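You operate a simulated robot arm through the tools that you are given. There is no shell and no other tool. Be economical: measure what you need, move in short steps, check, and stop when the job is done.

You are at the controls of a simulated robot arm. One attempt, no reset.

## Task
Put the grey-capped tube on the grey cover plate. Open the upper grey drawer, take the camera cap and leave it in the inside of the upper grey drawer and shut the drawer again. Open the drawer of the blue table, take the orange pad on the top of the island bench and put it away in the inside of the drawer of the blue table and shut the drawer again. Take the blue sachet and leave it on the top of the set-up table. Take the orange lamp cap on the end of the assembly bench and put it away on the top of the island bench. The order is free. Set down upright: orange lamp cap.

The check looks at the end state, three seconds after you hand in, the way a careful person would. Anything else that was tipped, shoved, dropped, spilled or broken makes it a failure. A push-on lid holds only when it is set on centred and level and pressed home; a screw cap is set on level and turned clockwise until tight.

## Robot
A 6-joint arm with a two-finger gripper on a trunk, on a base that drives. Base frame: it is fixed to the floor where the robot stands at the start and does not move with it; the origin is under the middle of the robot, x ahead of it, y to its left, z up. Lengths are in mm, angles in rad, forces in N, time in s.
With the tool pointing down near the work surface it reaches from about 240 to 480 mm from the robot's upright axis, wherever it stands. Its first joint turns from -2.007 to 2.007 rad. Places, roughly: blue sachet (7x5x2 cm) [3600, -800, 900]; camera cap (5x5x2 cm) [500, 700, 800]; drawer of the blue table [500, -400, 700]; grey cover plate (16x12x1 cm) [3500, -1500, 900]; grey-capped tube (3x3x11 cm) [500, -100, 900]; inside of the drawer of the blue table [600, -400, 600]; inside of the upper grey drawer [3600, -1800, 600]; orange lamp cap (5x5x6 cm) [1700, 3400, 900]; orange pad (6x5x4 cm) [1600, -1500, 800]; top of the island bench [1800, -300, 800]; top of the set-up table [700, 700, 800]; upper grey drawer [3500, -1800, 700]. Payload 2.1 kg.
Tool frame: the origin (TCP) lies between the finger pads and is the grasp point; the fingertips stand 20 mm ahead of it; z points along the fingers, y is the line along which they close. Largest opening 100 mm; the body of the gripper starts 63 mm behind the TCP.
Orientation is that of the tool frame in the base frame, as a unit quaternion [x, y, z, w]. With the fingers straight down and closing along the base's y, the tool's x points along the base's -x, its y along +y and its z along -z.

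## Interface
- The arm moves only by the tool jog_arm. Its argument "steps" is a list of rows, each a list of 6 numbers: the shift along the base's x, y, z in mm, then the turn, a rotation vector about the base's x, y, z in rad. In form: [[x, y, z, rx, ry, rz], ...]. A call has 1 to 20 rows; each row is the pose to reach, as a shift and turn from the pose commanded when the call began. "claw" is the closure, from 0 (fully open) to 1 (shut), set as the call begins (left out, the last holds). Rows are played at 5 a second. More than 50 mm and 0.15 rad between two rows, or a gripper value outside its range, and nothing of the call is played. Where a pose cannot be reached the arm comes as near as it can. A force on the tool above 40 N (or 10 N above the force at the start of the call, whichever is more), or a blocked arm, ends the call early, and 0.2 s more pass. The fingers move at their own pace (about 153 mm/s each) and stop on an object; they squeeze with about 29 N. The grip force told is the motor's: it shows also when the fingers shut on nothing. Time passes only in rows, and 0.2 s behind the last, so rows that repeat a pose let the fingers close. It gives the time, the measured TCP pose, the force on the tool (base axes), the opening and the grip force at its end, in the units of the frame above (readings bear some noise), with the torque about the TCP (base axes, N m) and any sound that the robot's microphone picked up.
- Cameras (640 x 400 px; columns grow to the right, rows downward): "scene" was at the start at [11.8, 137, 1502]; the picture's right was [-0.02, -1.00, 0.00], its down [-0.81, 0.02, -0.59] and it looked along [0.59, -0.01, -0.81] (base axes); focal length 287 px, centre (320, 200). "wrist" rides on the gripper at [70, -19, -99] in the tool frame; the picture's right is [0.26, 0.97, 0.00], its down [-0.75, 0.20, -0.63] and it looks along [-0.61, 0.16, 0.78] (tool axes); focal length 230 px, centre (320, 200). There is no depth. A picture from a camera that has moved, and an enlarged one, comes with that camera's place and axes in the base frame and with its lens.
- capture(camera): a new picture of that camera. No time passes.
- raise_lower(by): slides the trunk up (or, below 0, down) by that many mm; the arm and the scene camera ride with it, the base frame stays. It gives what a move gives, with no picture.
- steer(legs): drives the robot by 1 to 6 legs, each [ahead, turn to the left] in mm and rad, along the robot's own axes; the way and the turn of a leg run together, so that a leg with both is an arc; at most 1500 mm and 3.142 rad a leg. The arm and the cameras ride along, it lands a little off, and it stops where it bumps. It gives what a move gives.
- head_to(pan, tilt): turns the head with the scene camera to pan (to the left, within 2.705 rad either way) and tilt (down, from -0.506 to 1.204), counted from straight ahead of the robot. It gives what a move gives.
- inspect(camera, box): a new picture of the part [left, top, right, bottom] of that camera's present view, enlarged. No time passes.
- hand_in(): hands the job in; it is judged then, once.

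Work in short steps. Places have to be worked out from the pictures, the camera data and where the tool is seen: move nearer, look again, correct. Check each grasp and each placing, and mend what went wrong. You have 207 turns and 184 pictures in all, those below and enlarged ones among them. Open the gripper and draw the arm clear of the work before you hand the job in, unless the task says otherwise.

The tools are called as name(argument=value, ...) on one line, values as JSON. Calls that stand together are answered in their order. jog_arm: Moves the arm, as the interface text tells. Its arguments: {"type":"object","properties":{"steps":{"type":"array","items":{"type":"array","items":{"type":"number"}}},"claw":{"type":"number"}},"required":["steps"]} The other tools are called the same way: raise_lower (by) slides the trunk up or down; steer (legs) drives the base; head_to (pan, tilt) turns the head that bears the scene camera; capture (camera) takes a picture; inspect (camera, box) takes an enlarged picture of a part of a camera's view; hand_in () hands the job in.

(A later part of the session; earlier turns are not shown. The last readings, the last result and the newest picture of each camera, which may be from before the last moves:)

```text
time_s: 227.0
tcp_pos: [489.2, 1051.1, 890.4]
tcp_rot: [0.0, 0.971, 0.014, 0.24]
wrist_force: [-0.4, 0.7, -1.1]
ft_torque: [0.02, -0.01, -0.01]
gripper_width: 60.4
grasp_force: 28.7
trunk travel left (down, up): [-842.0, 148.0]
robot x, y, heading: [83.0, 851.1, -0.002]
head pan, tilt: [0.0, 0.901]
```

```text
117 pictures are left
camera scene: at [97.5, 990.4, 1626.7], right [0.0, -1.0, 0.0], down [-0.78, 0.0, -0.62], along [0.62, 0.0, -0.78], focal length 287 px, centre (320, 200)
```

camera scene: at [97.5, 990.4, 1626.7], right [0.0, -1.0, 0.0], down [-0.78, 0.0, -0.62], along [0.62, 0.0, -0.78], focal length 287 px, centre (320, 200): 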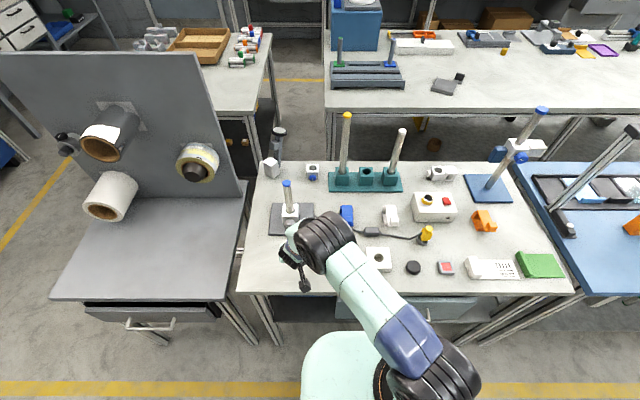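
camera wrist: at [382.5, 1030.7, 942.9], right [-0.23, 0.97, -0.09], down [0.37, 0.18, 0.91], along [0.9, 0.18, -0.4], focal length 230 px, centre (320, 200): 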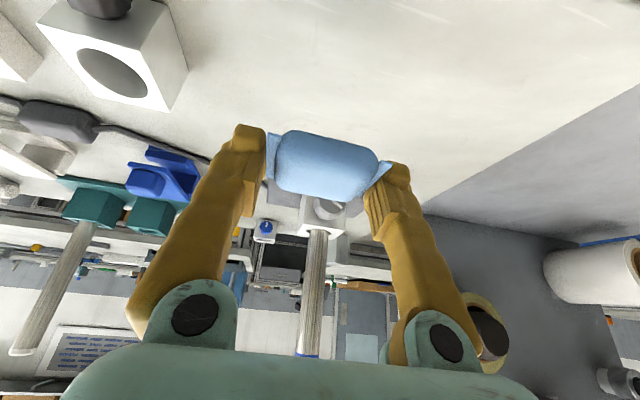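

Clear below. Descend to ~840, then in small steps to contact.

jog_arm(steps=[[0, 0, -25, 0, 0, 0], [0, 0, -50, 0, 0, 0], [0, 0, -56, 0, 0, 0]])

jog_arm(steps=[[0, 0, -3, 0, 0, 0], [0, 0, -6, 0, 0, 0]])

capture(camera="wrist")

```text
time_s: 227.8
tcp_pos: [488.6, 1050.2, 832.9]
tcp_rot: [0.0, 0.97, 0.014, 0.241]
wrist_force: [0.2, 0.5, -0.6]
ft_torque: [0.02, 0.0, -0.02]
gripper_width: 60.3
grasp_force: 28.6
trunk travel left (down, up): [-842.0, 148.0]
robot x, y, heading: [83.4, 848.4, 0.001]
head pan, tilt: [0.0, 0.901]
```

```text
time_s: 228.4
tcp_pos: [487.9, 1050.4, 826.6]
tcp_rot: [0.001, 0.97, 0.014, 0.243]
wrist_force: [-0.1, -0.9, -0.6]
ft_torque: [0.02, -0.02, 0.03]
gripper_width: 60.4
grasp_force: 28.5
trunk travel left (down, up): [-842.0, 148.0]
robot x, y, heading: [81.0, 849.0, -0.001]
head pan, tilt: [0.0, 0.901]
```

```text
116 pictures are left
camera wrist: at [380.9, 1029.5, 879.7], right [-0.23, 0.97, -0.1], down [0.37, 0.18, 0.91], along [0.9, 0.18, -0.4], focal length 230 px, centre (320, 200)
```

wrist: 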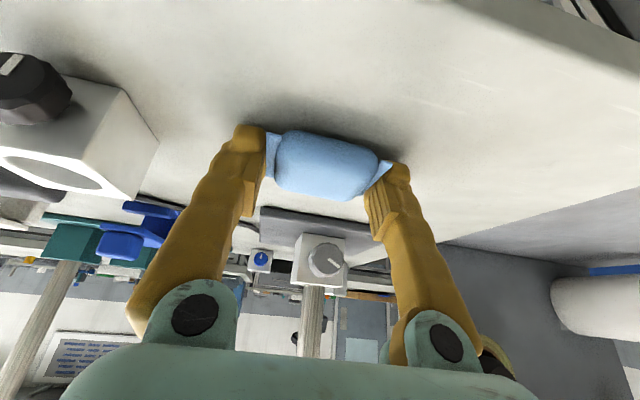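

Very close; continue in small steps to contact.

jog_arm(steps=[[0, 0, -2, 0, 0, 0], [0, 0, -4, 0, 0, 0]])

jog_arm(steps=[[0, 0, -2, 0, 0, 0], [0, 0, -4, 0, 0, 0]])

```text
time_s: 229.0
tcp_pos: [488.8, 1049.8, 823.1]
tcp_rot: [0.001, 0.97, 0.015, 0.243]
wrist_force: [0.9, -0.3, 5.5]
ft_torque: [-0.22, 0.0, 0.02]
gripper_width: 60.3
grasp_force: 29.0
trunk travel left (down, up): [-842.0, 148.0]
robot x, y, heading: [77.6, 850.6, 0.001]
head pan, tilt: [0.0, 0.901]
```

```text
time_s: 229.6
tcp_pos: [486.8, 1048.1, 821.8]
tcp_rot: [0.001, 0.969, 0.015, 0.247]
wrist_force: [4.7, 4.2, 37.3]
ft_torque: [-1.31, -0.09, -0.08]
gripper_width: 60.3
grasp_force: 29.4
trunk travel left (down, up): [-842.0, 148.0]
robot x, y, heading: [79.6, 849.3, -0.0]
head pan, tilt: [0.0, 0.901]
```

Contact reached. Ease up 3 mm, open and retreat.

jog_arm(steps=[[0, 0, 2, 0, 0, 0], [0, 0, 3, 0, 0, 0]])

jog_arm(steps=[[0, 0, 0, 0, 0, 0], [0, 0, 0, 0, 0, 0], [0, 0, 0, 0, 0, 0], [-5, 0, 40, 0, 0, 0], [-10, 0, 80, 0, 0, 0], [-20, 0, 120, 0, 0, 0]], claw=0)

capture(camera="wrist")

```text
time_s: 230.2
tcp_pos: [486.2, 1049.8, 823.2]
tcp_rot: [0.0, 0.97, 0.014, 0.243]
wrist_force: [11.8, 4.9, 24.8]
ft_torque: [-0.8, -0.24, 0.47]
gripper_width: 60.4
grasp_force: 28.9
trunk travel left (down, up): [-842.0, 148.0]
robot x, y, heading: [83.3, 851.6, -0.001]
head pan, tilt: [0.0, 0.901]
```

```text
time_s: 231.6
tcp_pos: [463.7, 1047.8, 941.5]
tcp_rot: [0.0, 0.97, 0.013, 0.241]
wrist_force: [0.1, -0.3, 0.3]
ft_torque: [-0.01, -0.02, 0.0]
gripper_width: 100.2
grasp_force: 0.0
trunk travel left (down, up): [-842.0, 148.0]
robot x, y, heading: [82.6, 851.8, -0.003]
head pan, tilt: [0.0, 0.901]
```

```text
115 pictures are left
camera wrist: at [357.1, 1026.6, 994.4], right [-0.23, 0.97, -0.1], down [0.37, 0.18, 0.91], along [0.9, 0.18, -0.4], focal length 230 px, centre (320, 200)
```

wrist: 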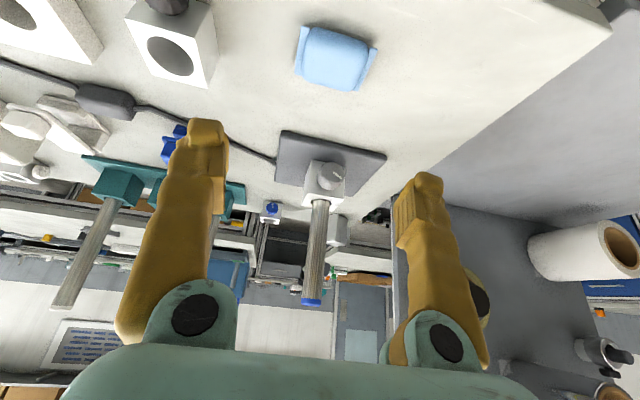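

Sachet lies flat. Now the camera cap at about (486,703): move above it, tool vertical, half-closed to 70 mm because of neighbours.

jog_arm(steps=[[-20, 0, 40, 0, 0.1, 0], [-30, -30, 70, 0, 0.2, 0], [-40, -70, 80, 0, 0.3, 0], [-40, -115, 80, 0, 0.4, 0], [-40, -160, 80, 0, 0.5, 0], [-35, -205, 80, 0, 0.5, 0], [-25, -250, 75, 0, 0.5, 0], [-10, -295, 65, 0, 0.5, 0], [10, -335, 50, 0, 0.5, 0], [20, -345, 30, 0, 0.5, 0], [21, -345, 0, 0, 0.5, 0]], claw=0.3)

capture(camera="wrist")

```text
time_s: 234.0
tcp_pos: [488.5, 702.0, 941.3]
tcp_rot: [0.004, 1.0, 0.014, -0.006]
wrist_force: [0.3, -0.7, 0.4]
ft_torque: [-0.02, -0.01, -0.01]
gripper_width: 69.9
grasp_force: 0.0
trunk travel left (down, up): [-842.0, 148.0]
robot x, y, heading: [83.4, 850.1, 0.0]
head pan, tilt: [0.0, 0.901]
```

```text
114 pictures are left
camera wrist: at [420.9, 682.0, 1039.2], right [-0.25, 0.97, 0.03], down [0.76, 0.18, 0.63], along [0.6, 0.18, -0.78], focal length 230 px, centre (320, 200)
```

wrist: 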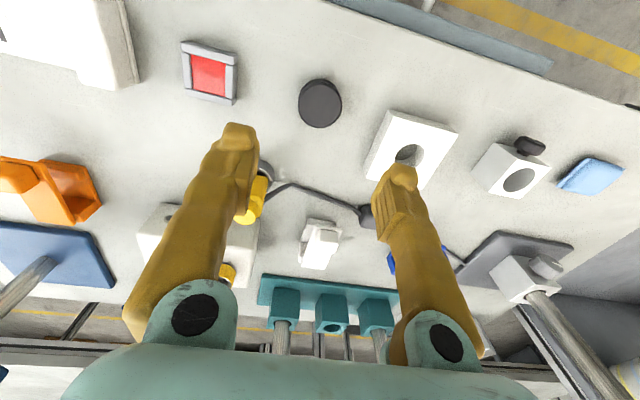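

Cap at (484,705). Descend to z≈822 and close.

jog_arm(steps=[[-2, 1, -40, 0, 0, 0], [-4, 3, -80, 0, 0, 0], [-4, 3, -110, 0, 0, 0], [-4, 3, -119, 0, 0, 0]])

capture(camera="wrist")

jog_arm(steps=[[0, 0, 0, 0, 0, 0], [0, 0, 0, 0, 0, 0], [0, 0, 0, 0, 0, 0]], claw=1)

```text
time_s: 235.0
tcp_pos: [485.5, 707.7, 822.7]
tcp_rot: [0.004, 1.0, 0.014, -0.006]
wrist_force: [-1.7, -0.9, -0.4]
ft_torque: [0.04, 0.02, -0.05]
gripper_width: 69.8
grasp_force: 0.0
trunk travel left (down, up): [-842.0, 148.0]
robot x, y, heading: [80.6, 850.4, -0.003]
head pan, tilt: [0.0, 0.901]
```

```text
113 pictures are left
camera wrist: at [416.6, 687.1, 921.6], right [-0.25, 0.97, 0.03], down [0.76, 0.18, 0.63], along [0.6, 0.18, -0.78], focal length 230 px, centre (320, 200)
```

wrist: 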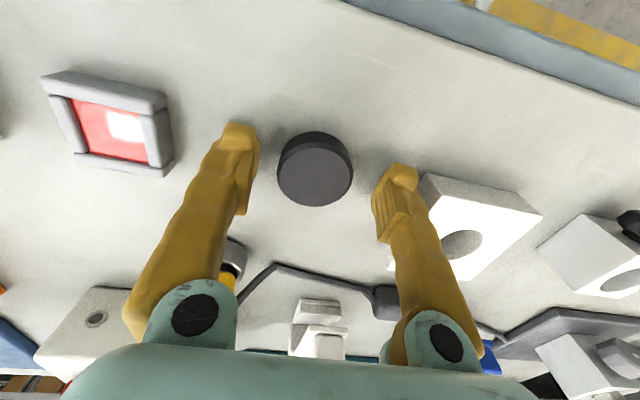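

```text
time_s: 235.8
tcp_pos: [484.1, 706.8, 824.6]
tcp_rot: [0.004, 1.0, 0.014, -0.006]
wrist_force: [-0.2, -0.7, 0.0]
ft_torque: [-0.04, 0.0, 0.01]
gripper_width: 39.7
grasp_force: 28.9
trunk travel left (down, up): [-842.0, 148.0]
robot x, y, heading: [81.9, 852.1, -0.005]
head pan, tilt: [0.0, 0.901]
```

Gripped at 39.7 mm. Lift and check.

jog_arm(steps=[[0, 0, 40, 0, 0, 0], [-10, 0, 85, 0, 0, 0], [-20, 0, 130, 0, 0, 0], [-35, 20, 170, 0, 0, 0], [-50, 50, 205, 0, 0, 0], [-65, 85, 235, 0, 0, 0], [-85, 120, 260, 0, 0, 0], [-95, 145, 285, 0, 0, 0]])

capture(camera="wrist")

capture(camera="scene")

```text
time_s: 237.6
tcp_pos: [389.4, 852.8, 1108.3]
tcp_rot: [0.003, 1.0, 0.012, -0.006]
wrist_force: [0.3, 0.5, 0.2]
ft_torque: [0.02, 0.03, 0.01]
gripper_width: 39.3
grasp_force: 29.2
trunk travel left (down, up): [-842.0, 148.0]
robot x, y, heading: [84.2, 850.2, -0.004]
head pan, tilt: [0.0, 0.901]
```

```text
112 pictures are left
camera wrist: at [321.6, 832.9, 1207.1], right [-0.25, 0.97, 0.03], down [0.76, 0.18, 0.63], along [0.6, 0.18, -0.78], focal length 230 px, centre (320, 200)
```

wrist: 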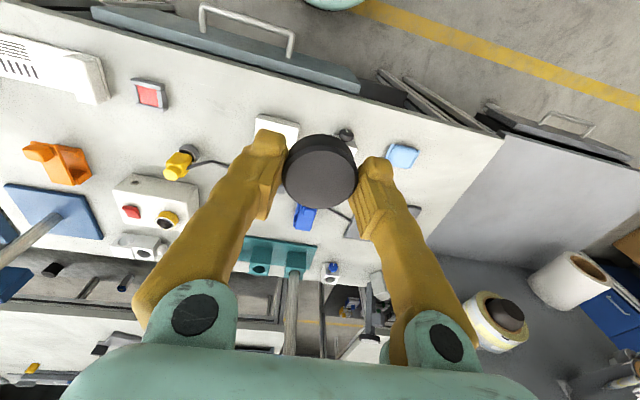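

```text
111 pictures are left
camera scene: at [95.7, 990.9, 1626.6], right [0.0, -1.0, 0.0], down [-0.78, 0.0, -0.62], along [0.62, 0.0, -0.78], focal length 287 px, centre (320, 200)
```

scene: 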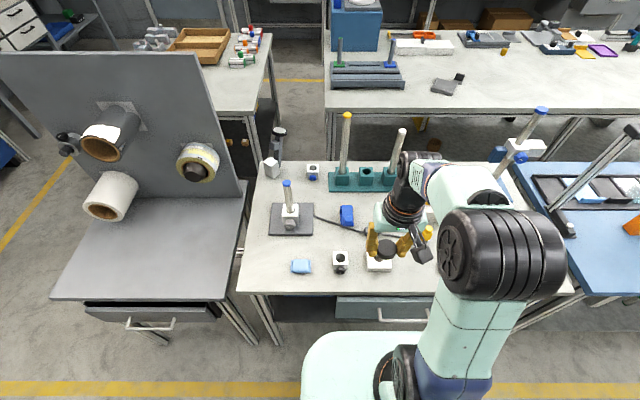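

Cap held. Drive back and along -y, then turn to +x at y≈-2400.

steer(legs=[[-260, 0], [0, -1.571], [1500, 0], [1500, 0]])

steer(legs=[[250, 0], [0, 1.571]])

head_to(pan=0, tilt=0.4)

capture(camera="scene")

```text
time_s: 257.6
tcp_pos: [-376.5, -2485.9, 1107.4]
tcp_rot: [0.733, 0.68, 0.014, 0.005]
wrist_force: [-0.2, 0.1, -0.4]
ft_torque: [0.03, 0.01, -0.01]
gripper_width: 39.3
grasp_force: 28.4
trunk travel left (down, up): [-842.0, 148.0]
robot x, y, heading: [-354.4, -2177.2, -1.64]
head pan, tilt: [0.0, 0.901]
```

```text
time_s: 263.2
tcp_pos: [-65.6, -2457.9, 1108.5]
tcp_rot: [0.052, 0.999, 0.013, -0.006]
wrist_force: [-0.3, -0.3, -1.2]
ft_torque: [-0.02, -0.03, -0.04]
gripper_width: 39.4
grasp_force: 28.5
trunk travel left (down, up): [-842.0, 148.0]
robot x, y, heading: [-370.7, -2426.3, -0.096]
head pan, tilt: [0.0, 0.901]
```

```text
time_s: 264.1
tcp_pos: [-64.4, -2457.8, 1108.1]
tcp_rot: [0.052, 0.999, 0.014, -0.006]
wrist_force: [0.0, 0.1, -0.7]
ft_torque: [-0.02, 0.0, -0.01]
gripper_width: 39.3
grasp_force: 29.2
trunk travel left (down, up): [-842.0, 148.0]
robot x, y, heading: [-371.0, -2427.4, -0.094]
head pan, tilt: [0.0, 0.4]
```

```text
110 pictures are left
camera scene: at [-327.5, -2294.1, 1669.6], right [-0.1, -1.0, 0.0], down [-0.39, 0.04, -0.92], along [0.92, -0.09, -0.39], focal length 287 px, centre (320, 200)
```

scene: 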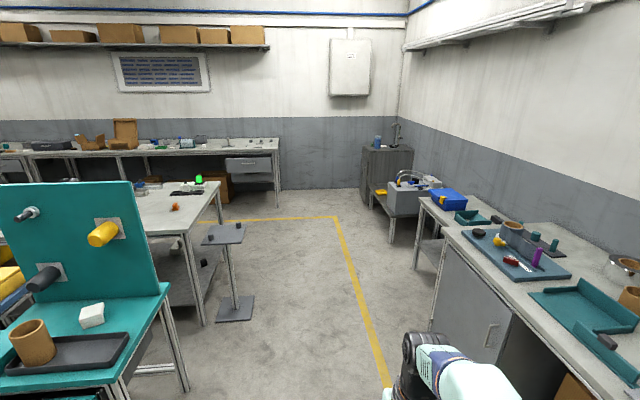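

Turn to 0 and drive on to the far aisle, then face the open drawer at y≈-1745.

steer(legs=[[0, 0.094], [1500, 0], [1480, 0]])

steer(legs=[[0, 1.571], [680, 0], [0, -1.571]])

head_to(pan=0, tilt=0.9)

capture(camera="scene")

```text
time_s: 279.3
tcp_pos: [2975.3, -2309.0, 1107.8]
tcp_rot: [-0.021, 1.0, 0.013, -0.006]
wrist_force: [-0.6, -1.3, -0.8]
ft_torque: [0.0, -0.02, 0.01]
gripper_width: 39.5
grasp_force: 28.8
trunk travel left (down, up): [-842.0, 148.0]
robot x, y, heading: [2666.6, -2322.9, 0.044]
head pan, tilt: [0.0, 0.4]
```

```text
time_s: 290.6
tcp_pos: [2939.5, -1623.5, 1108.0]
tcp_rot: [-0.03, 0.999, 0.013, -0.007]
wrist_force: [0.3, -0.2, 0.0]
ft_torque: [-0.06, -0.01, -0.01]
gripper_width: 39.4
grasp_force: 29.2
trunk travel left (down, up): [-842.0, 148.0]
robot x, y, heading: [2633.3, -1643.7, 0.066]
head pan, tilt: [0.0, 0.4]
```

```text
time_s: 291.6
tcp_pos: [2940.0, -1623.9, 1106.9]
tcp_rot: [-0.029, 0.999, 0.013, -0.007]
wrist_force: [0.0, -0.2, -0.1]
ft_torque: [0.01, 0.0, 0.03]
gripper_width: 39.1
grasp_force: 28.8
trunk travel left (down, up): [-842.0, 148.0]
robot x, y, heading: [2635.1, -1644.9, 0.068]
head pan, tilt: [0.0, 0.901]
```

```text
109 pictures are left
camera scene: at [2637.4, -1505.4, 1626.8], right [0.07, -1.0, 0.0], down [-0.78, -0.05, -0.62], along [0.62, 0.04, -0.78], focal length 287 px, centre (320, 200)
```

scene: 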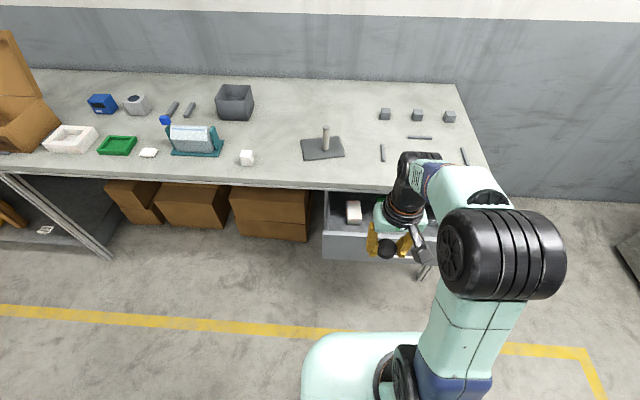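

Square up, drive 190 mm nearer, and turn the tool 90° so the camera is beside it rather than over the drawer front.

steer(legs=[[0, -0.068], [190, 0]])

jog_arm(steps=[[0, -10, 0, 0, 0, 0.14], [0, -20, 0, 0, 0, 0.28], [10, -30, 0, 0, 0, 0.42], [15, -40, 0, 0, 0, 0.56], [20, -50, 0, 0, 0, 0.7], [25, -50, 0, 0, 0, 0.84], [30, -50, 0, 0, 0, 0.98], [35, -50, 0, 0, 0, 1.12], [40, -50, 0, 0, 0, 1.26], [45, -50, 0, 0, 0, 1.4], [50, -50, 0, 0, 0, 1.545]])

capture(camera="wrist")

capture(camera="scene")

```text
time_s: 293.6
tcp_pos: [3129.0, -1646.3, 1108.7]
tcp_rot: [0.007, 1.0, 0.013, -0.005]
wrist_force: [-0.2, -0.9, 0.0]
ft_torque: [0.0, -0.02, 0.02]
gripper_width: 39.3
grasp_force: 29.4
trunk travel left (down, up): [-842.0, 148.0]
robot x, y, heading: [2823.5, -1644.3, -0.006]
head pan, tilt: [0.0, 0.901]
```

```text
time_s: 296.0
tcp_pos: [3182.9, -1697.8, 1107.0]
tcp_rot: [-0.694, 0.72, 0.005, -0.013]
wrist_force: [0.1, 0.0, 0.2]
ft_torque: [0.02, -0.03, 0.02]
gripper_width: 38.8
grasp_force: 28.7
trunk travel left (down, up): [-842.0, 148.0]
robot x, y, heading: [2825.4, -1642.2, -0.009]
head pan, tilt: [0.0, 0.901]
```

```text
108 pictures are left
camera wrist: at [3202.2, -1766.0, 1206.7], right [-0.97, -0.22, 0.03], down [-0.16, 0.76, 0.63], along [-0.16, 0.61, -0.78], focal length 230 px, centre (320, 200)
```

wrist: 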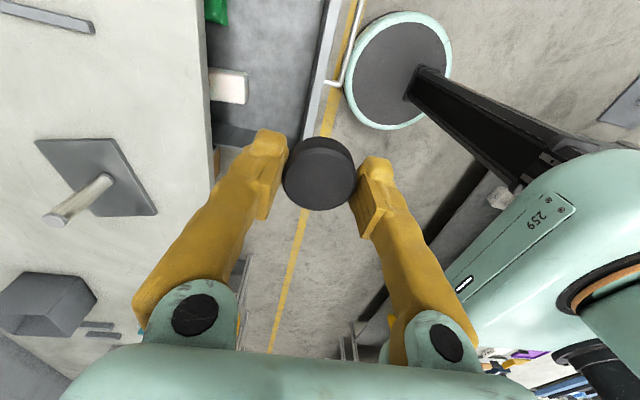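

```text
107 pictures are left
camera scene: at [2838.9, -1507.4, 1626.7], right [-0.01, -1.0, 0.0], down [-0.78, 0.01, -0.62], along [0.62, -0.01, -0.78], focal length 287 px, centre (320, 200)
```

scene: 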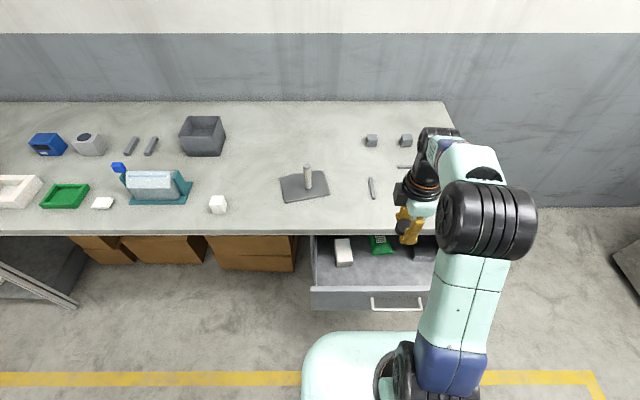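

The free drawer floor is x≈3180–3320. Target (3235,-1727). Move over it, lower the trunk 300 mm, and look.

jog_arm(steps=[[26, -15, 0, 0, 0, 0], [52, -30, 0, 0, 0, 0]])

raise_lower(by=-290)

capture(camera="wrist")

capture(camera="scene")

```text
time_s: 296.6
tcp_pos: [3238.3, -1727.6, 1103.3]
tcp_rot: [-0.693, 0.72, 0.007, -0.014]
wrist_force: [-0.5, 0.0, 0.0]
ft_torque: [0.03, 0.02, 0.03]
gripper_width: 39.2
grasp_force: 29.1
trunk travel left (down, up): [-842.0, 148.0]
robot x, y, heading: [2820.5, -1647.1, -0.006]
head pan, tilt: [0.0, 0.901]
```

```text
time_s: 299.5
tcp_pos: [3234.3, -1727.2, 815.5]
tcp_rot: [-0.692, 0.721, 0.005, -0.013]
wrist_force: [0.2, -0.6, -0.3]
ft_torque: [-0.01, 0.05, -0.01]
gripper_width: 39.4
grasp_force: 29.3
trunk travel left (down, up): [-552.0, 438.0]
robot x, y, heading: [2822.8, -1647.3, -0.007]
head pan, tilt: [0.0, 0.901]
```

```text
106 pictures are left
camera wrist: at [3254.5, -1795.9, 913.3], right [-0.98, -0.22, 0.03], down [-0.15, 0.76, 0.63], along [-0.16, 0.61, -0.78], focal length 230 px, centre (320, 200)
```

wrist: 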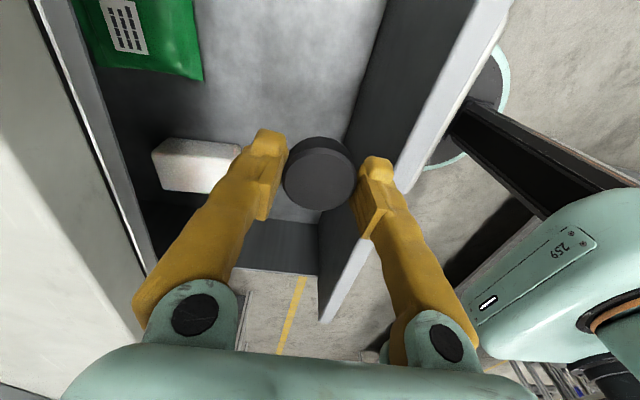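

```text
105 pictures are left
camera scene: at [2838.4, -1507.5, 1336.7], right [-0.01, -1.0, 0.0], down [-0.78, 0.01, -0.62], along [0.62, -0.01, -0.78], focal length 287 px, centre (320, 200)
```

scene: 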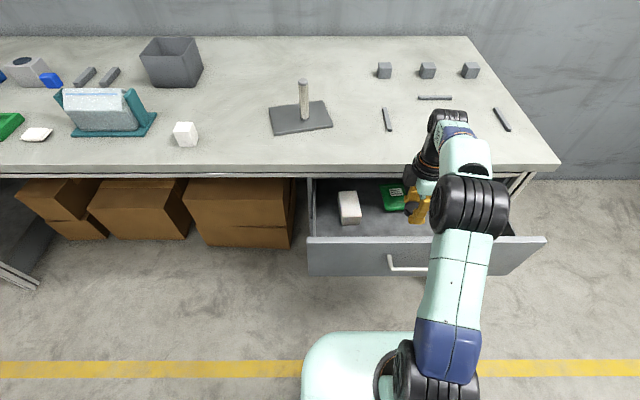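

The drawer front's inner wall is near x≈3180 and bench edge 3320, so I centre at x≈3250 and descend, watching forces.

jog_arm(steps=[[16, 0, 0, 0, 0, 0], [16, 0, -35, 0, 0, 0], [16, 0, -70, 0, 0, 0]])

capture(camera="wrist")

capture(camera="scene")

```text
time_s: 300.3
tcp_pos: [3252.0, -1728.4, 743.3]
tcp_rot: [-0.693, 0.721, 0.006, -0.014]
wrist_force: [0.3, 0.2, -0.2]
ft_torque: [-0.02, 0.02, 0.02]
gripper_width: 39.4
grasp_force: 28.7
trunk travel left (down, up): [-552.0, 438.0]
robot x, y, heading: [2822.8, -1642.9, -0.008]
head pan, tilt: [0.0, 0.901]
```

```text
104 pictures are left
camera wrist: at [3270.3, -1797.6, 840.7], right [-0.98, -0.22, 0.03], down [-0.15, 0.77, 0.63], along [-0.16, 0.61, -0.78], focal length 230 px, centre (320, 200)
```

wrist: 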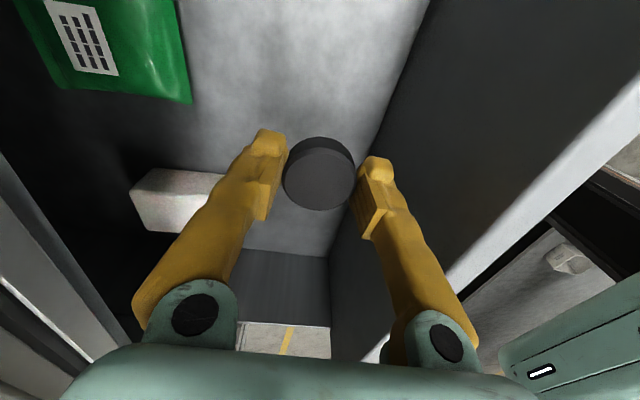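

```text
103 pictures are left
camera scene: at [2839.1, -1507.6, 1336.7], right [-0.01, -1.0, 0.0], down [-0.78, 0.01, -0.62], along [0.62, 0.0, -0.78], focal length 287 px, centre (320, 200)
```

scene: 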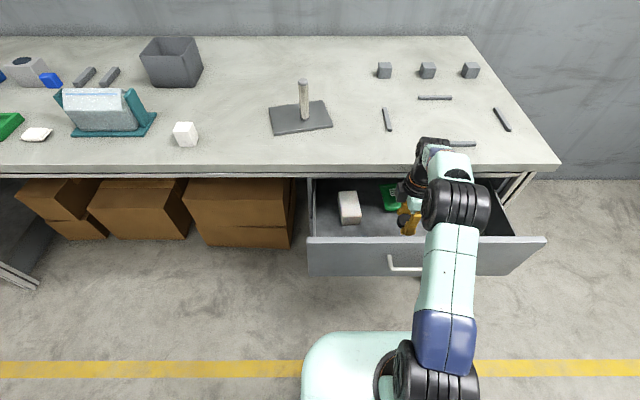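

Good clearance. Descend in small steps to the floor of the drawer.

jog_arm(steps=[[0, 0, -10, 0, 0, 0], [0, 0, -20, 0, 0, 0], [0, 0, -30, 0, 0, 0]])

jog_arm(steps=[[0, 0, -5, 0, 0, 0], [0, 0, -10, 0, 0, 0]])

capture(camera="wrist")

```text
time_s: 301.1
tcp_pos: [3251.5, -1727.0, 713.5]
tcp_rot: [-0.693, 0.721, 0.006, -0.014]
wrist_force: [-0.1, -0.4, -0.8]
ft_torque: [0.01, 0.01, 0.0]
gripper_width: 39.5
grasp_force: 29.3
trunk travel left (down, up): [-552.0, 438.0]
robot x, y, heading: [2822.3, -1644.5, -0.011]
head pan, tilt: [0.0, 0.901]
```

```text
time_s: 301.7
tcp_pos: [3251.5, -1726.3, 704.2]
tcp_rot: [-0.693, 0.721, 0.006, -0.013]
wrist_force: [1.0, 0.3, -0.4]
ft_torque: [0.02, -0.02, -0.02]
gripper_width: 39.5
grasp_force: 29.2
trunk travel left (down, up): [-552.0, 438.0]
robot x, y, heading: [2824.4, -1645.5, -0.008]
head pan, tilt: [0.0, 0.901]
```

```text
102 pictures are left
camera wrist: at [3270.6, -1796.1, 803.5], right [-0.98, -0.22, 0.03], down [-0.15, 0.77, 0.63], along [-0.16, 0.61, -0.78], focal length 230 px, centre (320, 200)
```

wrist: 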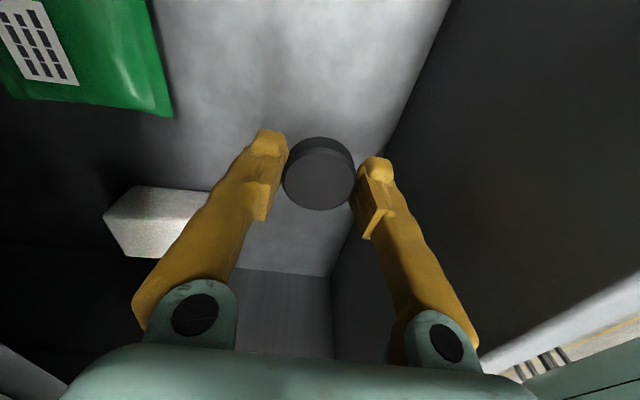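

Continue downward in small increments.

jog_arm(steps=[[0, 0, -5, 0, 0, 0], [0, 0, -10, 0, 0, 0], [0, 0, -15, 0, 0, 0]])

jog_arm(steps=[[0, 0, -4, 0, 0, 0], [0, 0, -8, 0, 0, 0]])

capture(camera="wrist")

```text
time_s: 302.5
tcp_pos: [3250.4, -1727.2, 690.0]
tcp_rot: [-0.693, 0.721, 0.006, -0.013]
wrist_force: [0.5, -0.2, -0.5]
ft_torque: [0.0, 0.02, 0.02]
gripper_width: 39.4
grasp_force: 29.3
trunk travel left (down, up): [-552.0, 438.0]
robot x, y, heading: [2823.0, -1647.5, -0.011]
head pan, tilt: [0.0, 0.901]
```

```text
time_s: 303.1
tcp_pos: [3250.8, -1726.9, 683.7]
tcp_rot: [-0.693, 0.721, 0.006, -0.014]
wrist_force: [-0.8, 0.6, 0.3]
ft_torque: [0.01, 0.01, -0.01]
gripper_width: 39.4
grasp_force: 29.5
trunk travel left (down, up): [-552.0, 438.0]
robot x, y, heading: [2822.5, -1643.6, -0.009]
head pan, tilt: [0.0, 0.901]
```

```text
101 pictures are left
camera wrist: at [3270.6, -1796.4, 780.8], right [-0.98, -0.22, 0.03], down [-0.15, 0.77, 0.63], along [-0.16, 0.61, -0.78], focal length 230 px, centre (320, 200)
```

wrist: 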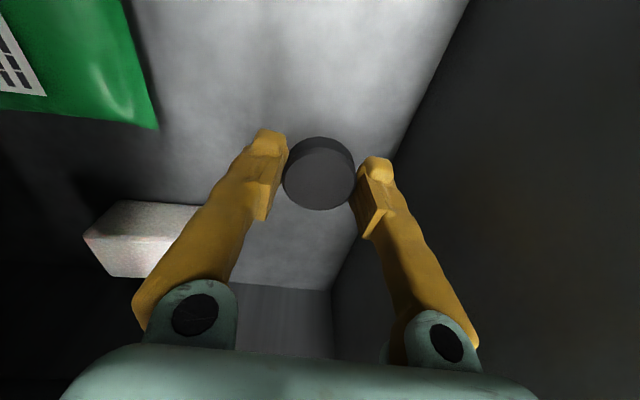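

Continue down.

jog_arm(steps=[[0, 0, -3, 0, 0, 0], [0, 0, -6, 0, 0, 0], [0, 0, -9, 0, 0, 0]])

jog_arm(steps=[[0, 0, -3, 0, 0, 0], [0, 0, -6, 0, 0, 0], [0, 0, -9, 0, 0, 0]])

capture(camera="wrist")

```text
time_s: 303.9
tcp_pos: [3251.4, -1727.4, 673.0]
tcp_rot: [-0.693, 0.721, 0.006, -0.013]
wrist_force: [-0.6, -0.2, -0.9]
ft_torque: [0.0, 0.03, -0.02]
gripper_width: 39.4
grasp_force: 29.0
trunk travel left (down, up): [-552.0, 438.0]
robot x, y, heading: [2824.8, -1644.9, -0.015]
head pan, tilt: [0.0, 0.901]
```

```text
time_s: 304.7
tcp_pos: [3250.5, -1727.0, 662.6]
tcp_rot: [-0.693, 0.721, 0.005, -0.013]
wrist_force: [-0.8, 0.3, 0.1]
ft_torque: [0.02, 0.01, 0.01]
gripper_width: 39.4
grasp_force: 29.1
trunk travel left (down, up): [-552.0, 438.0]
robot x, y, heading: [2823.7, -1646.5, -0.006]
head pan, tilt: [0.0, 0.901]
```

```text
100 pictures are left
camera wrist: at [3270.8, -1795.8, 761.1], right [-0.98, -0.22, 0.03], down [-0.15, 0.77, 0.63], along [-0.16, 0.61, -0.78], focal length 230 px, centre (320, 200)
```

wrist: 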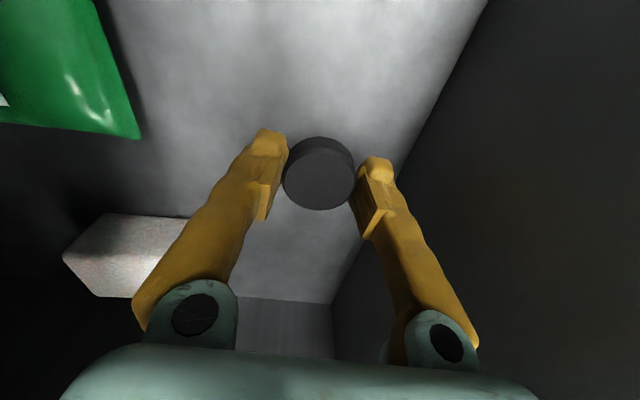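

Comparing views, the drawer floor is nearer z≈590, so ~45 mm remains. Continue.

jog_arm(steps=[[0, 0, -8, 0, 0, 0], [0, 0, -16, 0, 0, 0], [0, 0, -24, 0, 0, 0], [0, 0, -30, 0, 0, 0]])

capture(camera="wrist")

capture(camera="scene")

```text
time_s: 305.7
tcp_pos: [3250.8, -1726.5, 633.8]
tcp_rot: [-0.692, 0.721, 0.005, -0.013]
wrist_force: [0.4, -0.6, -1.5]
ft_torque: [0.02, 0.0, -0.01]
gripper_width: 39.5
grasp_force: 28.6
trunk travel left (down, up): [-552.0, 438.0]
robot x, y, heading: [2825.9, -1642.5, -0.011]
head pan, tilt: [0.0, 0.901]
```

```text
99 pictures are left
camera wrist: at [3269.8, -1795.8, 732.8], right [-0.98, -0.22, 0.03], down [-0.15, 0.77, 0.63], along [-0.16, 0.61, -0.78], focal length 230 px, centre (320, 200)
```

wrist: 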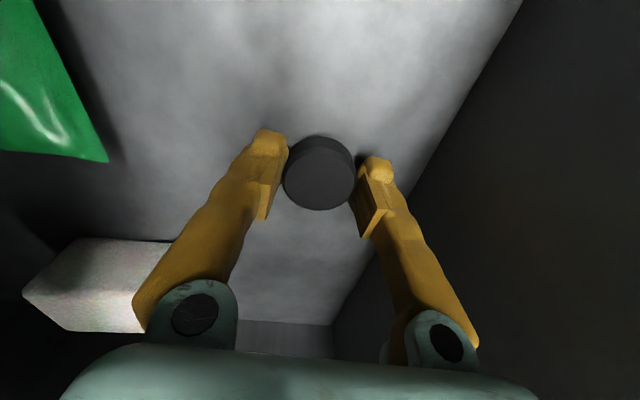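

```text
98 pictures are left
camera scene: at [2838.6, -1507.5, 1336.7], right [-0.01, -1.0, 0.0], down [-0.78, 0.01, -0.62], along [0.62, -0.01, -0.78], focal length 287 px, centre (320, 200)
```

scene: 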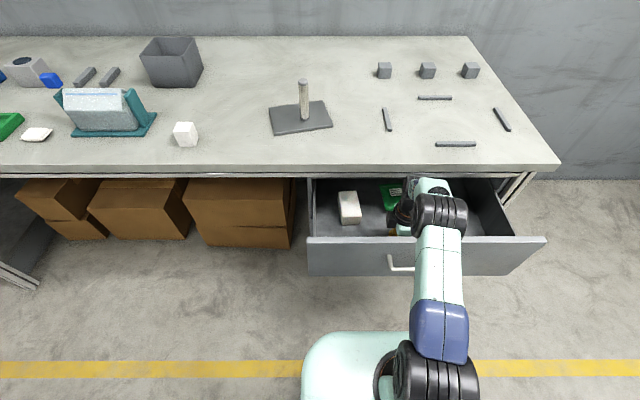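

Near the floor now. Continue in 3 mm steps.

jog_arm(steps=[[0, 0, -3, 0, 0, 0], [0, 0, -6, 0, 0, 0], [0, 0, -9, 0, 0, 0]])

jog_arm(steps=[[0, 0, -3, 0, 0, 0], [0, 0, -6, 0, 0, 0]])

capture(camera="wrist")

```text
time_s: 306.5
tcp_pos: [3251.0, -1728.0, 626.5]
tcp_rot: [-0.693, 0.721, 0.003, -0.012]
wrist_force: [-0.3, -0.1, 14.4]
ft_torque: [0.01, -0.24, -0.06]
gripper_width: 39.6
grasp_force: 28.3
trunk travel left (down, up): [-552.0, 438.0]
robot x, y, heading: [2825.0, -1646.3, -0.009]
head pan, tilt: [0.0, 0.901]
```

```text
time_s: 307.3
tcp_pos: [3254.9, -1727.3, 623.5]
tcp_rot: [-0.693, 0.721, -0.003, -0.008]
wrist_force: [2.3, 1.7, 27.4]
ft_torque: [0.17, -0.13, -0.03]
gripper_width: 39.3
grasp_force: 28.7
trunk travel left (down, up): [-552.0, 438.0]
robot x, y, heading: [2823.6, -1646.6, -0.005]
head pan, tilt: [0.0, 0.901]
stopped in row 2: the force on the tool passed its limit at 41 N (the readings are from after the stop); the commanded pose is now the measured one
```

```text
97 pictures are left
camera wrist: at [3271.8, -1795.8, 723.2], right [-0.98, -0.22, 0.01], down [-0.16, 0.77, 0.62], along [-0.15, 0.6, -0.78], focal length 230 px, centre (320, 200)
```

wrist: 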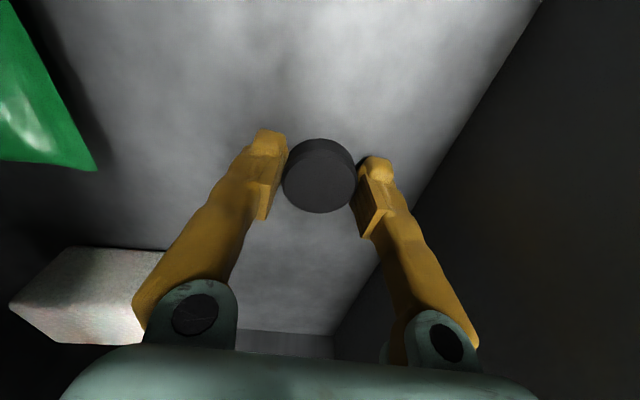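

The cap rests on the drawer floor. Open to 60 mm and rise straight up.

jog_arm(steps=[[0, 0, 2, 0, 0, 0], [0, 0, 2, 0, 0, 0], [0, 0, 2, 0, 0, 0], [-3, 0, 30, 0, 0, 0], [-3, 0, 70, 0, 0, 0], [-3, 0, 110, 0, 0, 0], [-3, 0, 155, 0, 0, 0], [-3, 0, 200, 0, 0, 0]], claw=0.4)

raise_lower(by=290)

capture(camera="scene")

capture(camera="wrist")

```text
time_s: 309.1
tcp_pos: [3248.6, -1727.1, 823.4]
tcp_rot: [-0.693, 0.721, 0.003, -0.012]
wrist_force: [0.0, 0.2, -0.1]
ft_torque: [-0.03, 0.03, 0.02]
gripper_width: 59.8
grasp_force: 0.1
trunk travel left (down, up): [-552.0, 438.0]
robot x, y, heading: [2824.0, -1644.9, -0.012]
head pan, tilt: [0.0, 0.901]
```

```text
time_s: 312.0
tcp_pos: [3248.9, -1727.8, 1112.2]
tcp_rot: [-0.693, 0.72, 0.002, -0.012]
wrist_force: [-0.5, -0.2, 0.4]
ft_torque: [0.03, 0.02, 0.01]
gripper_width: 60.0
grasp_force: 0.0
trunk travel left (down, up): [-842.0, 148.0]
robot x, y, heading: [2821.3, -1644.7, -0.006]
head pan, tilt: [0.0, 0.901]
```

```text
96 pictures are left
camera scene: at [2838.6, -1507.4, 1626.7], right [-0.01, -1.0, 0.0], down [-0.78, 0.01, -0.62], along [0.62, -0.01, -0.78], focal length 287 px, centre (320, 200)
```

scene: 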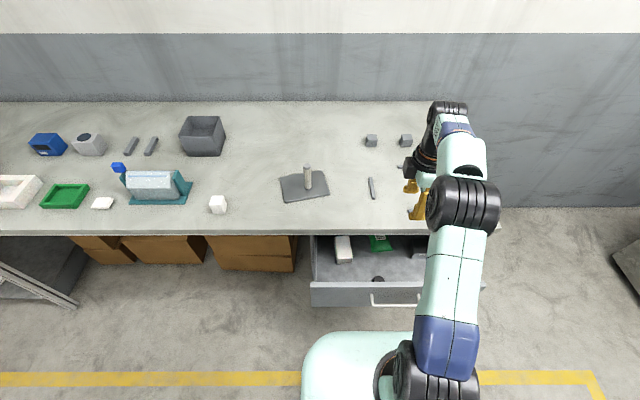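

```text
95 pictures are left
camera wrist: at [3267.7, -1796.3, 1211.2], right [-0.98, -0.22, 0.02], down [-0.16, 0.77, 0.62], along [-0.15, 0.6, -0.78], focal length 230 px, centre (320, 200)
```

wrist: 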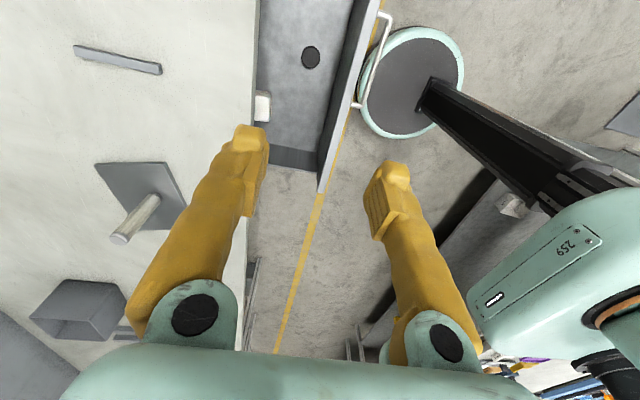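

Cap is in the drawer. Now back off and shift to y≈-1712, to push the drawer shut centrally.

steer(legs=[[-190, 0], [0, -1.571], [70, 0], [0, 1.571]])

jog_arm(steps=[[5, 0, 0, 0, -0.14, 0], [10, 0, 0, 0, -0.28, 0], [15, 0, 0, 0, -0.42, 0], [20, 0, 0, 0, -0.56, 0], [25, 0, 0, 0, -0.7, 0], [25, 0, 0, 0, -0.84, 0], [25, 0, 0, 0, -0.98, 0], [25, 0, 0, 0, -1.12, 0], [25, 0, 0, 0, -1.26, 0], [25, 0, 0, 0, -1.4, 0], [25, 0, 0, 0, -1.54, 0], [25, 0, 0, 0, -1.57, 0]], claw=1)

capture(camera="scene")

```text
time_s: 321.9
tcp_pos: [3062.7, -1774.9, 1113.3]
tcp_rot: [0.712, -0.702, -0.001, 0.012]
wrist_force: [0.5, 0.9, 1.2]
ft_torque: [0.03, -0.01, -0.01]
gripper_width: 60.0
grasp_force: 0.1
trunk travel left (down, up): [-842.0, 148.0]
robot x, y, heading: [2634.9, -1717.2, 0.048]
head pan, tilt: [0.0, 0.901]
```

```text
time_s: 324.5
tcp_pos: [3126.6, -1773.1, 1225.6]
tcp_rot: [-0.61, 0.625, -0.367, 0.321]
wrist_force: [0.6, 0.5, -0.9]
ft_torque: [0.0, 0.04, 0.03]
gripper_width: 0.0
grasp_force: 29.0
out of reach, approached as far as the arm can: row 6, 7, 8, 9, 10, 11, 12
trunk travel left (down, up): [-842.0, 148.0]
robot x, y, heading: [2634.4, -1716.0, 0.043]
head pan, tilt: [0.0, 0.901]
```

```text
94 pictures are left
camera scene: at [2640.1, -1576.7, 1626.7], right [0.05, -1.0, 0.0], down [-0.78, -0.04, -0.62], along [0.62, 0.03, -0.78], focal length 287 px, centre (320, 200)
```

scene: 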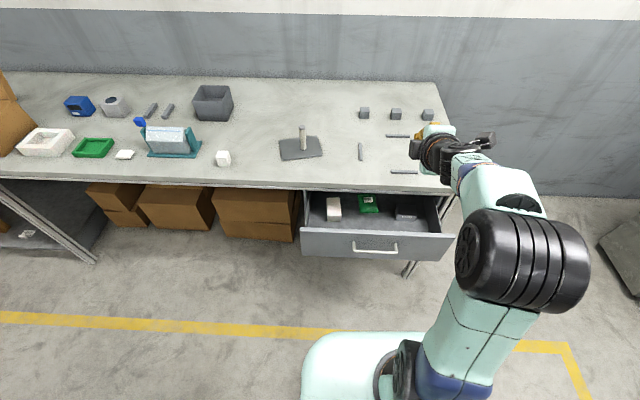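

That roll isn't reachable. I return to vertical, yaw back, and then use the earlier proven horizontal orientation.

jog_arm(steps=[[-8, 0, -15, 0.006, 0.13, 0.003], [-16, 0, -30, 0.012, 0.26, 0.007], [-24, 0, -45, 0.018, 0.39, 0.01], [-32, 0, -60, 0.024, 0.52, 0.014], [-40, 0, -75, 0.03, 0.65, 0.017], [-48, 0, -90, 0.035, 0.78, 0.02], [-56, 0, -105, 0.041, 0.91, 0.024], [-60, 0, -110, 0.047, 1.034, 0.027]])

jog_arm(steps=[[-5, 5, 0, 0, 0, -0.15], [-10, 10, 0, 0, 0, -0.3], [-15, 15, 0, 0, 0, -0.45], [-20, 20, 0, 0, 0, -0.6], [-25, 25, 0, 0, 0, -0.75], [-30, 30, 0, 0, 0, -0.9], [-35, 35, 0, 0, 0, -1.05], [-40, 40, 0, 0, 0, -1.2], [-45, 45, 0, 0, 0, -1.35], [-50, 50, 0, 0, 0, -1.5], [-50, 50, 0, 0, 0, -1.6]])

steer(legs=[[0, -0.045]])

```text
time_s: 326.3
tcp_pos: [3070.7, -1777.7, 1114.6]
tcp_rot: [0.711, -0.703, -0.003, 0.014]
wrist_force: [0.5, 0.6, -0.2]
ft_torque: [0.01, -0.02, -0.01]
gripper_width: 0.3
grasp_force: 28.8
out of reach, approached as far as the arm can: row 1
trunk travel left (down, up): [-842.0, 148.0]
robot x, y, heading: [2632.8, -1715.5, 0.045]
head pan, tilt: [0.0, 0.901]
```

```text
time_s: 328.7
tcp_pos: [3018.5, -1728.0, 1116.1]
tcp_rot: [0.009, 1.0, 0.011, -0.007]
wrist_force: [0.0, -0.1, 0.1]
ft_torque: [0.0, 0.01, 0.0]
gripper_width: 0.0
grasp_force: 29.8
trunk travel left (down, up): [-842.0, 148.0]
robot x, y, heading: [2636.3, -1718.1, 0.043]
head pan, tilt: [0.0, 0.901]
```

```text
time_s: 329.5
tcp_pos: [3017.3, -1743.8, 1118.0]
tcp_rot: [0.03, 0.999, 0.01, -0.006]
wrist_force: [0.7, -0.2, 0.8]
ft_torque: [0.0, -0.02, -0.01]
gripper_width: 0.0
grasp_force: 29.2
trunk travel left (down, up): [-842.0, 148.0]
robot x, y, heading: [2632.9, -1718.5, 0.001]
head pan, tilt: [0.0, 0.901]
```

Now rotate into the proven horizontal orientation.

jog_arm(steps=[[4, 0, 0, 0.086, -0.086, -0.082], [8, 0, 0, 0.172, -0.172, -0.164], [12, 0, 0, 0.258, -0.258, -0.246], [16, 0, 0, 0.344, -0.344, -0.328], [20, 0, 0, 0.43, -0.43, -0.41], [24, 0, 0, 0.516, -0.516, -0.492], [28, 0, 0, 0.602, -0.602, -0.574], [32, 0, 0, 0.688, -0.688, -0.656], [36, 0, 0, 0.774, -0.774, -0.738], [40, 0, 0, 0.86, -0.86, -0.82], [42, 0, 0, 0.946, -0.946, -0.902], [44, 0, 0, 1.032, -1.032, -0.984], [46, 0, 0, 1.118, -1.118, -1.066], [48, 0, 0, 1.204, -1.204, -1.148]])

raise_lower(by=-345)

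capture(camera="wrist")

capture(camera="scene")

```text
time_s: 332.5
tcp_pos: [3066.5, -1744.7, 1116.9]
tcp_rot: [0.485, 0.501, 0.524, 0.489]
wrist_force: [-0.7, 0.0, -1.0]
ft_torque: [0.02, -0.05, -0.03]
gripper_width: 0.1
grasp_force: 29.0
trunk travel left (down, up): [-842.0, 148.0]
robot x, y, heading: [2635.2, -1717.5, 0.001]
head pan, tilt: [0.0, 0.901]
```

```text
time_s: 335.9
tcp_pos: [3065.5, -1745.2, 771.9]
tcp_rot: [0.485, 0.502, 0.525, 0.488]
wrist_force: [0.2, 0.0, -0.1]
ft_torque: [0.01, -0.02, -0.01]
gripper_width: 0.1
grasp_force: 28.9
trunk travel left (down, up): [-497.0, 493.0]
robot x, y, heading: [2630.4, -1715.1, 0.0]
head pan, tilt: [0.0, 0.901]
```

```text
93 pictures are left
camera wrist: at [2964.8, -1679.8, 751.5], right [-0.04, 0.24, 0.97], down [-0.59, -0.79, 0.17], along [0.8, -0.57, 0.17], focal length 230 px, centre (320, 200)
```

wrist: 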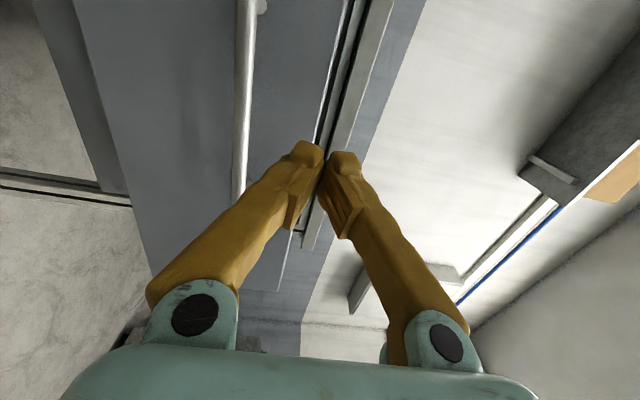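

```text
92 pictures are left
camera scene: at [2646.9, -1577.7, 1281.7], right [0.0, -1.0, 0.0], down [-0.78, 0.0, -0.62], along [0.62, 0.0, -0.78], focal length 287 px, centre (320, 200)
```

scene: 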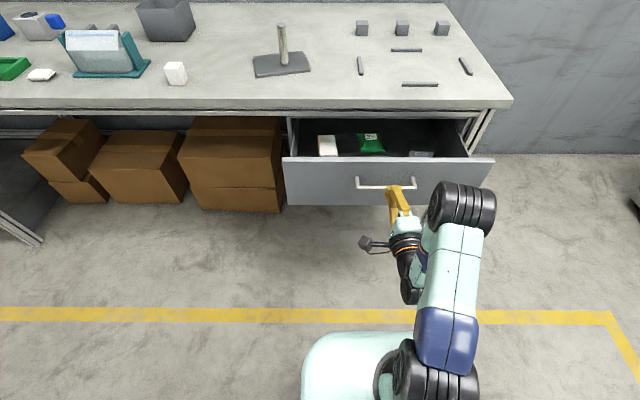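

Lower to z≈748 (between bar and top of the drawer front) and push forward by driving.

raise_lower(by=-24)

steer(legs=[[150, 0]])

capture(camera="wrist")

capture(camera="scene")

```text
time_s: 336.6
tcp_pos: [3065.2, -1744.4, 747.0]
tcp_rot: [0.485, 0.502, 0.525, 0.488]
wrist_force: [0.4, 0.5, 0.4]
ft_torque: [0.01, -0.02, 0.01]
gripper_width: 0.0
grasp_force: 29.2
trunk travel left (down, up): [-473.0, 517.0]
robot x, y, heading: [2635.4, -1719.2, 0.002]
head pan, tilt: [0.0, 0.901]
```

```text
time_s: 337.9
tcp_pos: [3213.8, -1747.2, 747.0]
tcp_rot: [0.487, 0.501, 0.523, 0.489]
wrist_force: [0.5, 0.0, -1.3]
ft_torque: [0.03, -0.01, 0.02]
gripper_width: 0.0
grasp_force: 29.3
trunk travel left (down, up): [-473.0, 517.0]
robot x, y, heading: [2778.4, -1717.2, -0.003]
head pan, tilt: [0.0, 0.901]
```

```text
91 pictures are left
camera wrist: at [3112.9, -1681.7, 727.3], right [-0.04, 0.24, 0.97], down [-0.6, -0.78, 0.17], along [0.8, -0.57, 0.17], focal length 230 px, centre (320, 200)
```

wrist: 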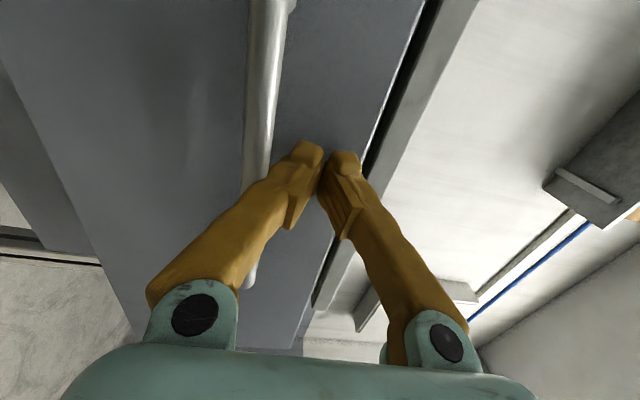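

```text
90 pictures are left
camera scene: at [2796.0, -1577.9, 1257.7], right [0.0, -1.0, 0.0], down [-0.78, 0.0, -0.62], along [0.62, 0.0, -0.78], focal length 287 px, centre (320, 200)
```

scene: 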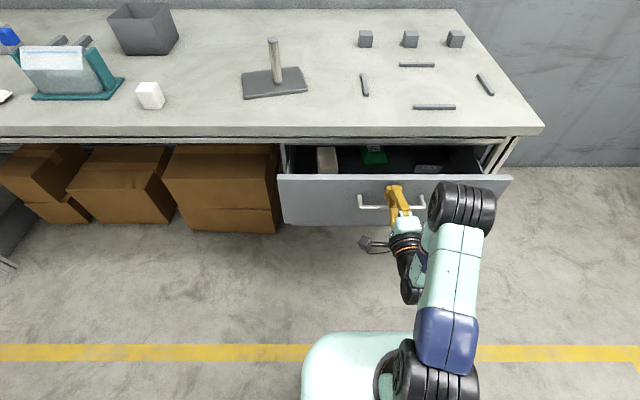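

It is pushing in smoothly. Continue 115 mm.

steer(legs=[[112, 0]])

capture(camera="scene")

```text
time_s: 339.1
tcp_pos: [3324.0, -1749.7, 746.9]
tcp_rot: [0.488, 0.5, 0.522, 0.489]
wrist_force: [0.2, 0.4, 0.1]
ft_torque: [-0.01, -0.01, 0.03]
gripper_width: 0.3
grasp_force: 29.6
trunk travel left (down, up): [-473.0, 517.0]
robot x, y, heading: [2892.8, -1716.7, -0.01]
head pan, tilt: [0.0, 0.901]
```

```text
89 pictures are left
camera scene: at [2906.4, -1578.5, 1257.7], right [-0.01, -1.0, 0.0], down [-0.78, 0.01, -0.62], along [0.62, 0.0, -0.78], focal length 287 px, centre (320, 200)
```

scene: 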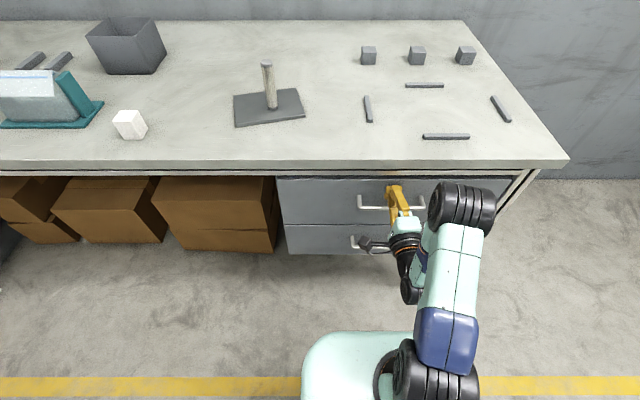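

Nearly closed. Nudge 15 mm more and check the force.

steer(legs=[[14, 0]])

inspect(camera="scene", box=[240, 130, 560, 330])

```text
time_s: 340.0
tcp_pos: [3331.7, -1750.6, 749.7]
tcp_rot: [0.488, 0.499, 0.523, 0.49]
wrist_force: [-9.6, 0.4, 4.2]
ft_torque: [0.03, -0.05, -0.06]
gripper_width: 0.0
grasp_force: 29.8
trunk travel left (down, up): [-473.0, 517.0]
robot x, y, heading: [2904.4, -1716.9, -0.005]
head pan, tilt: [0.0, 0.901]
stopped in leg 1: the force on the tool passed its limit at 58 N (the readings are from after the stop); the commanded pose is now the measured one
```

```text
2.00 times, centred on (400, 230) of scene
camera zoom: at [2914.1, -1578.4, 1257.7], right [-0.01, -1.0, 0.0], down [-0.78, 0.01, -0.62], along [0.62, -0.01, -0.78], focal length 574 px, centre (160, 140)
```

zoom: 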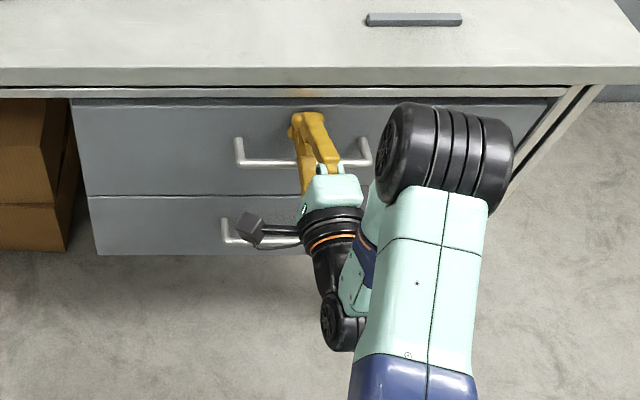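

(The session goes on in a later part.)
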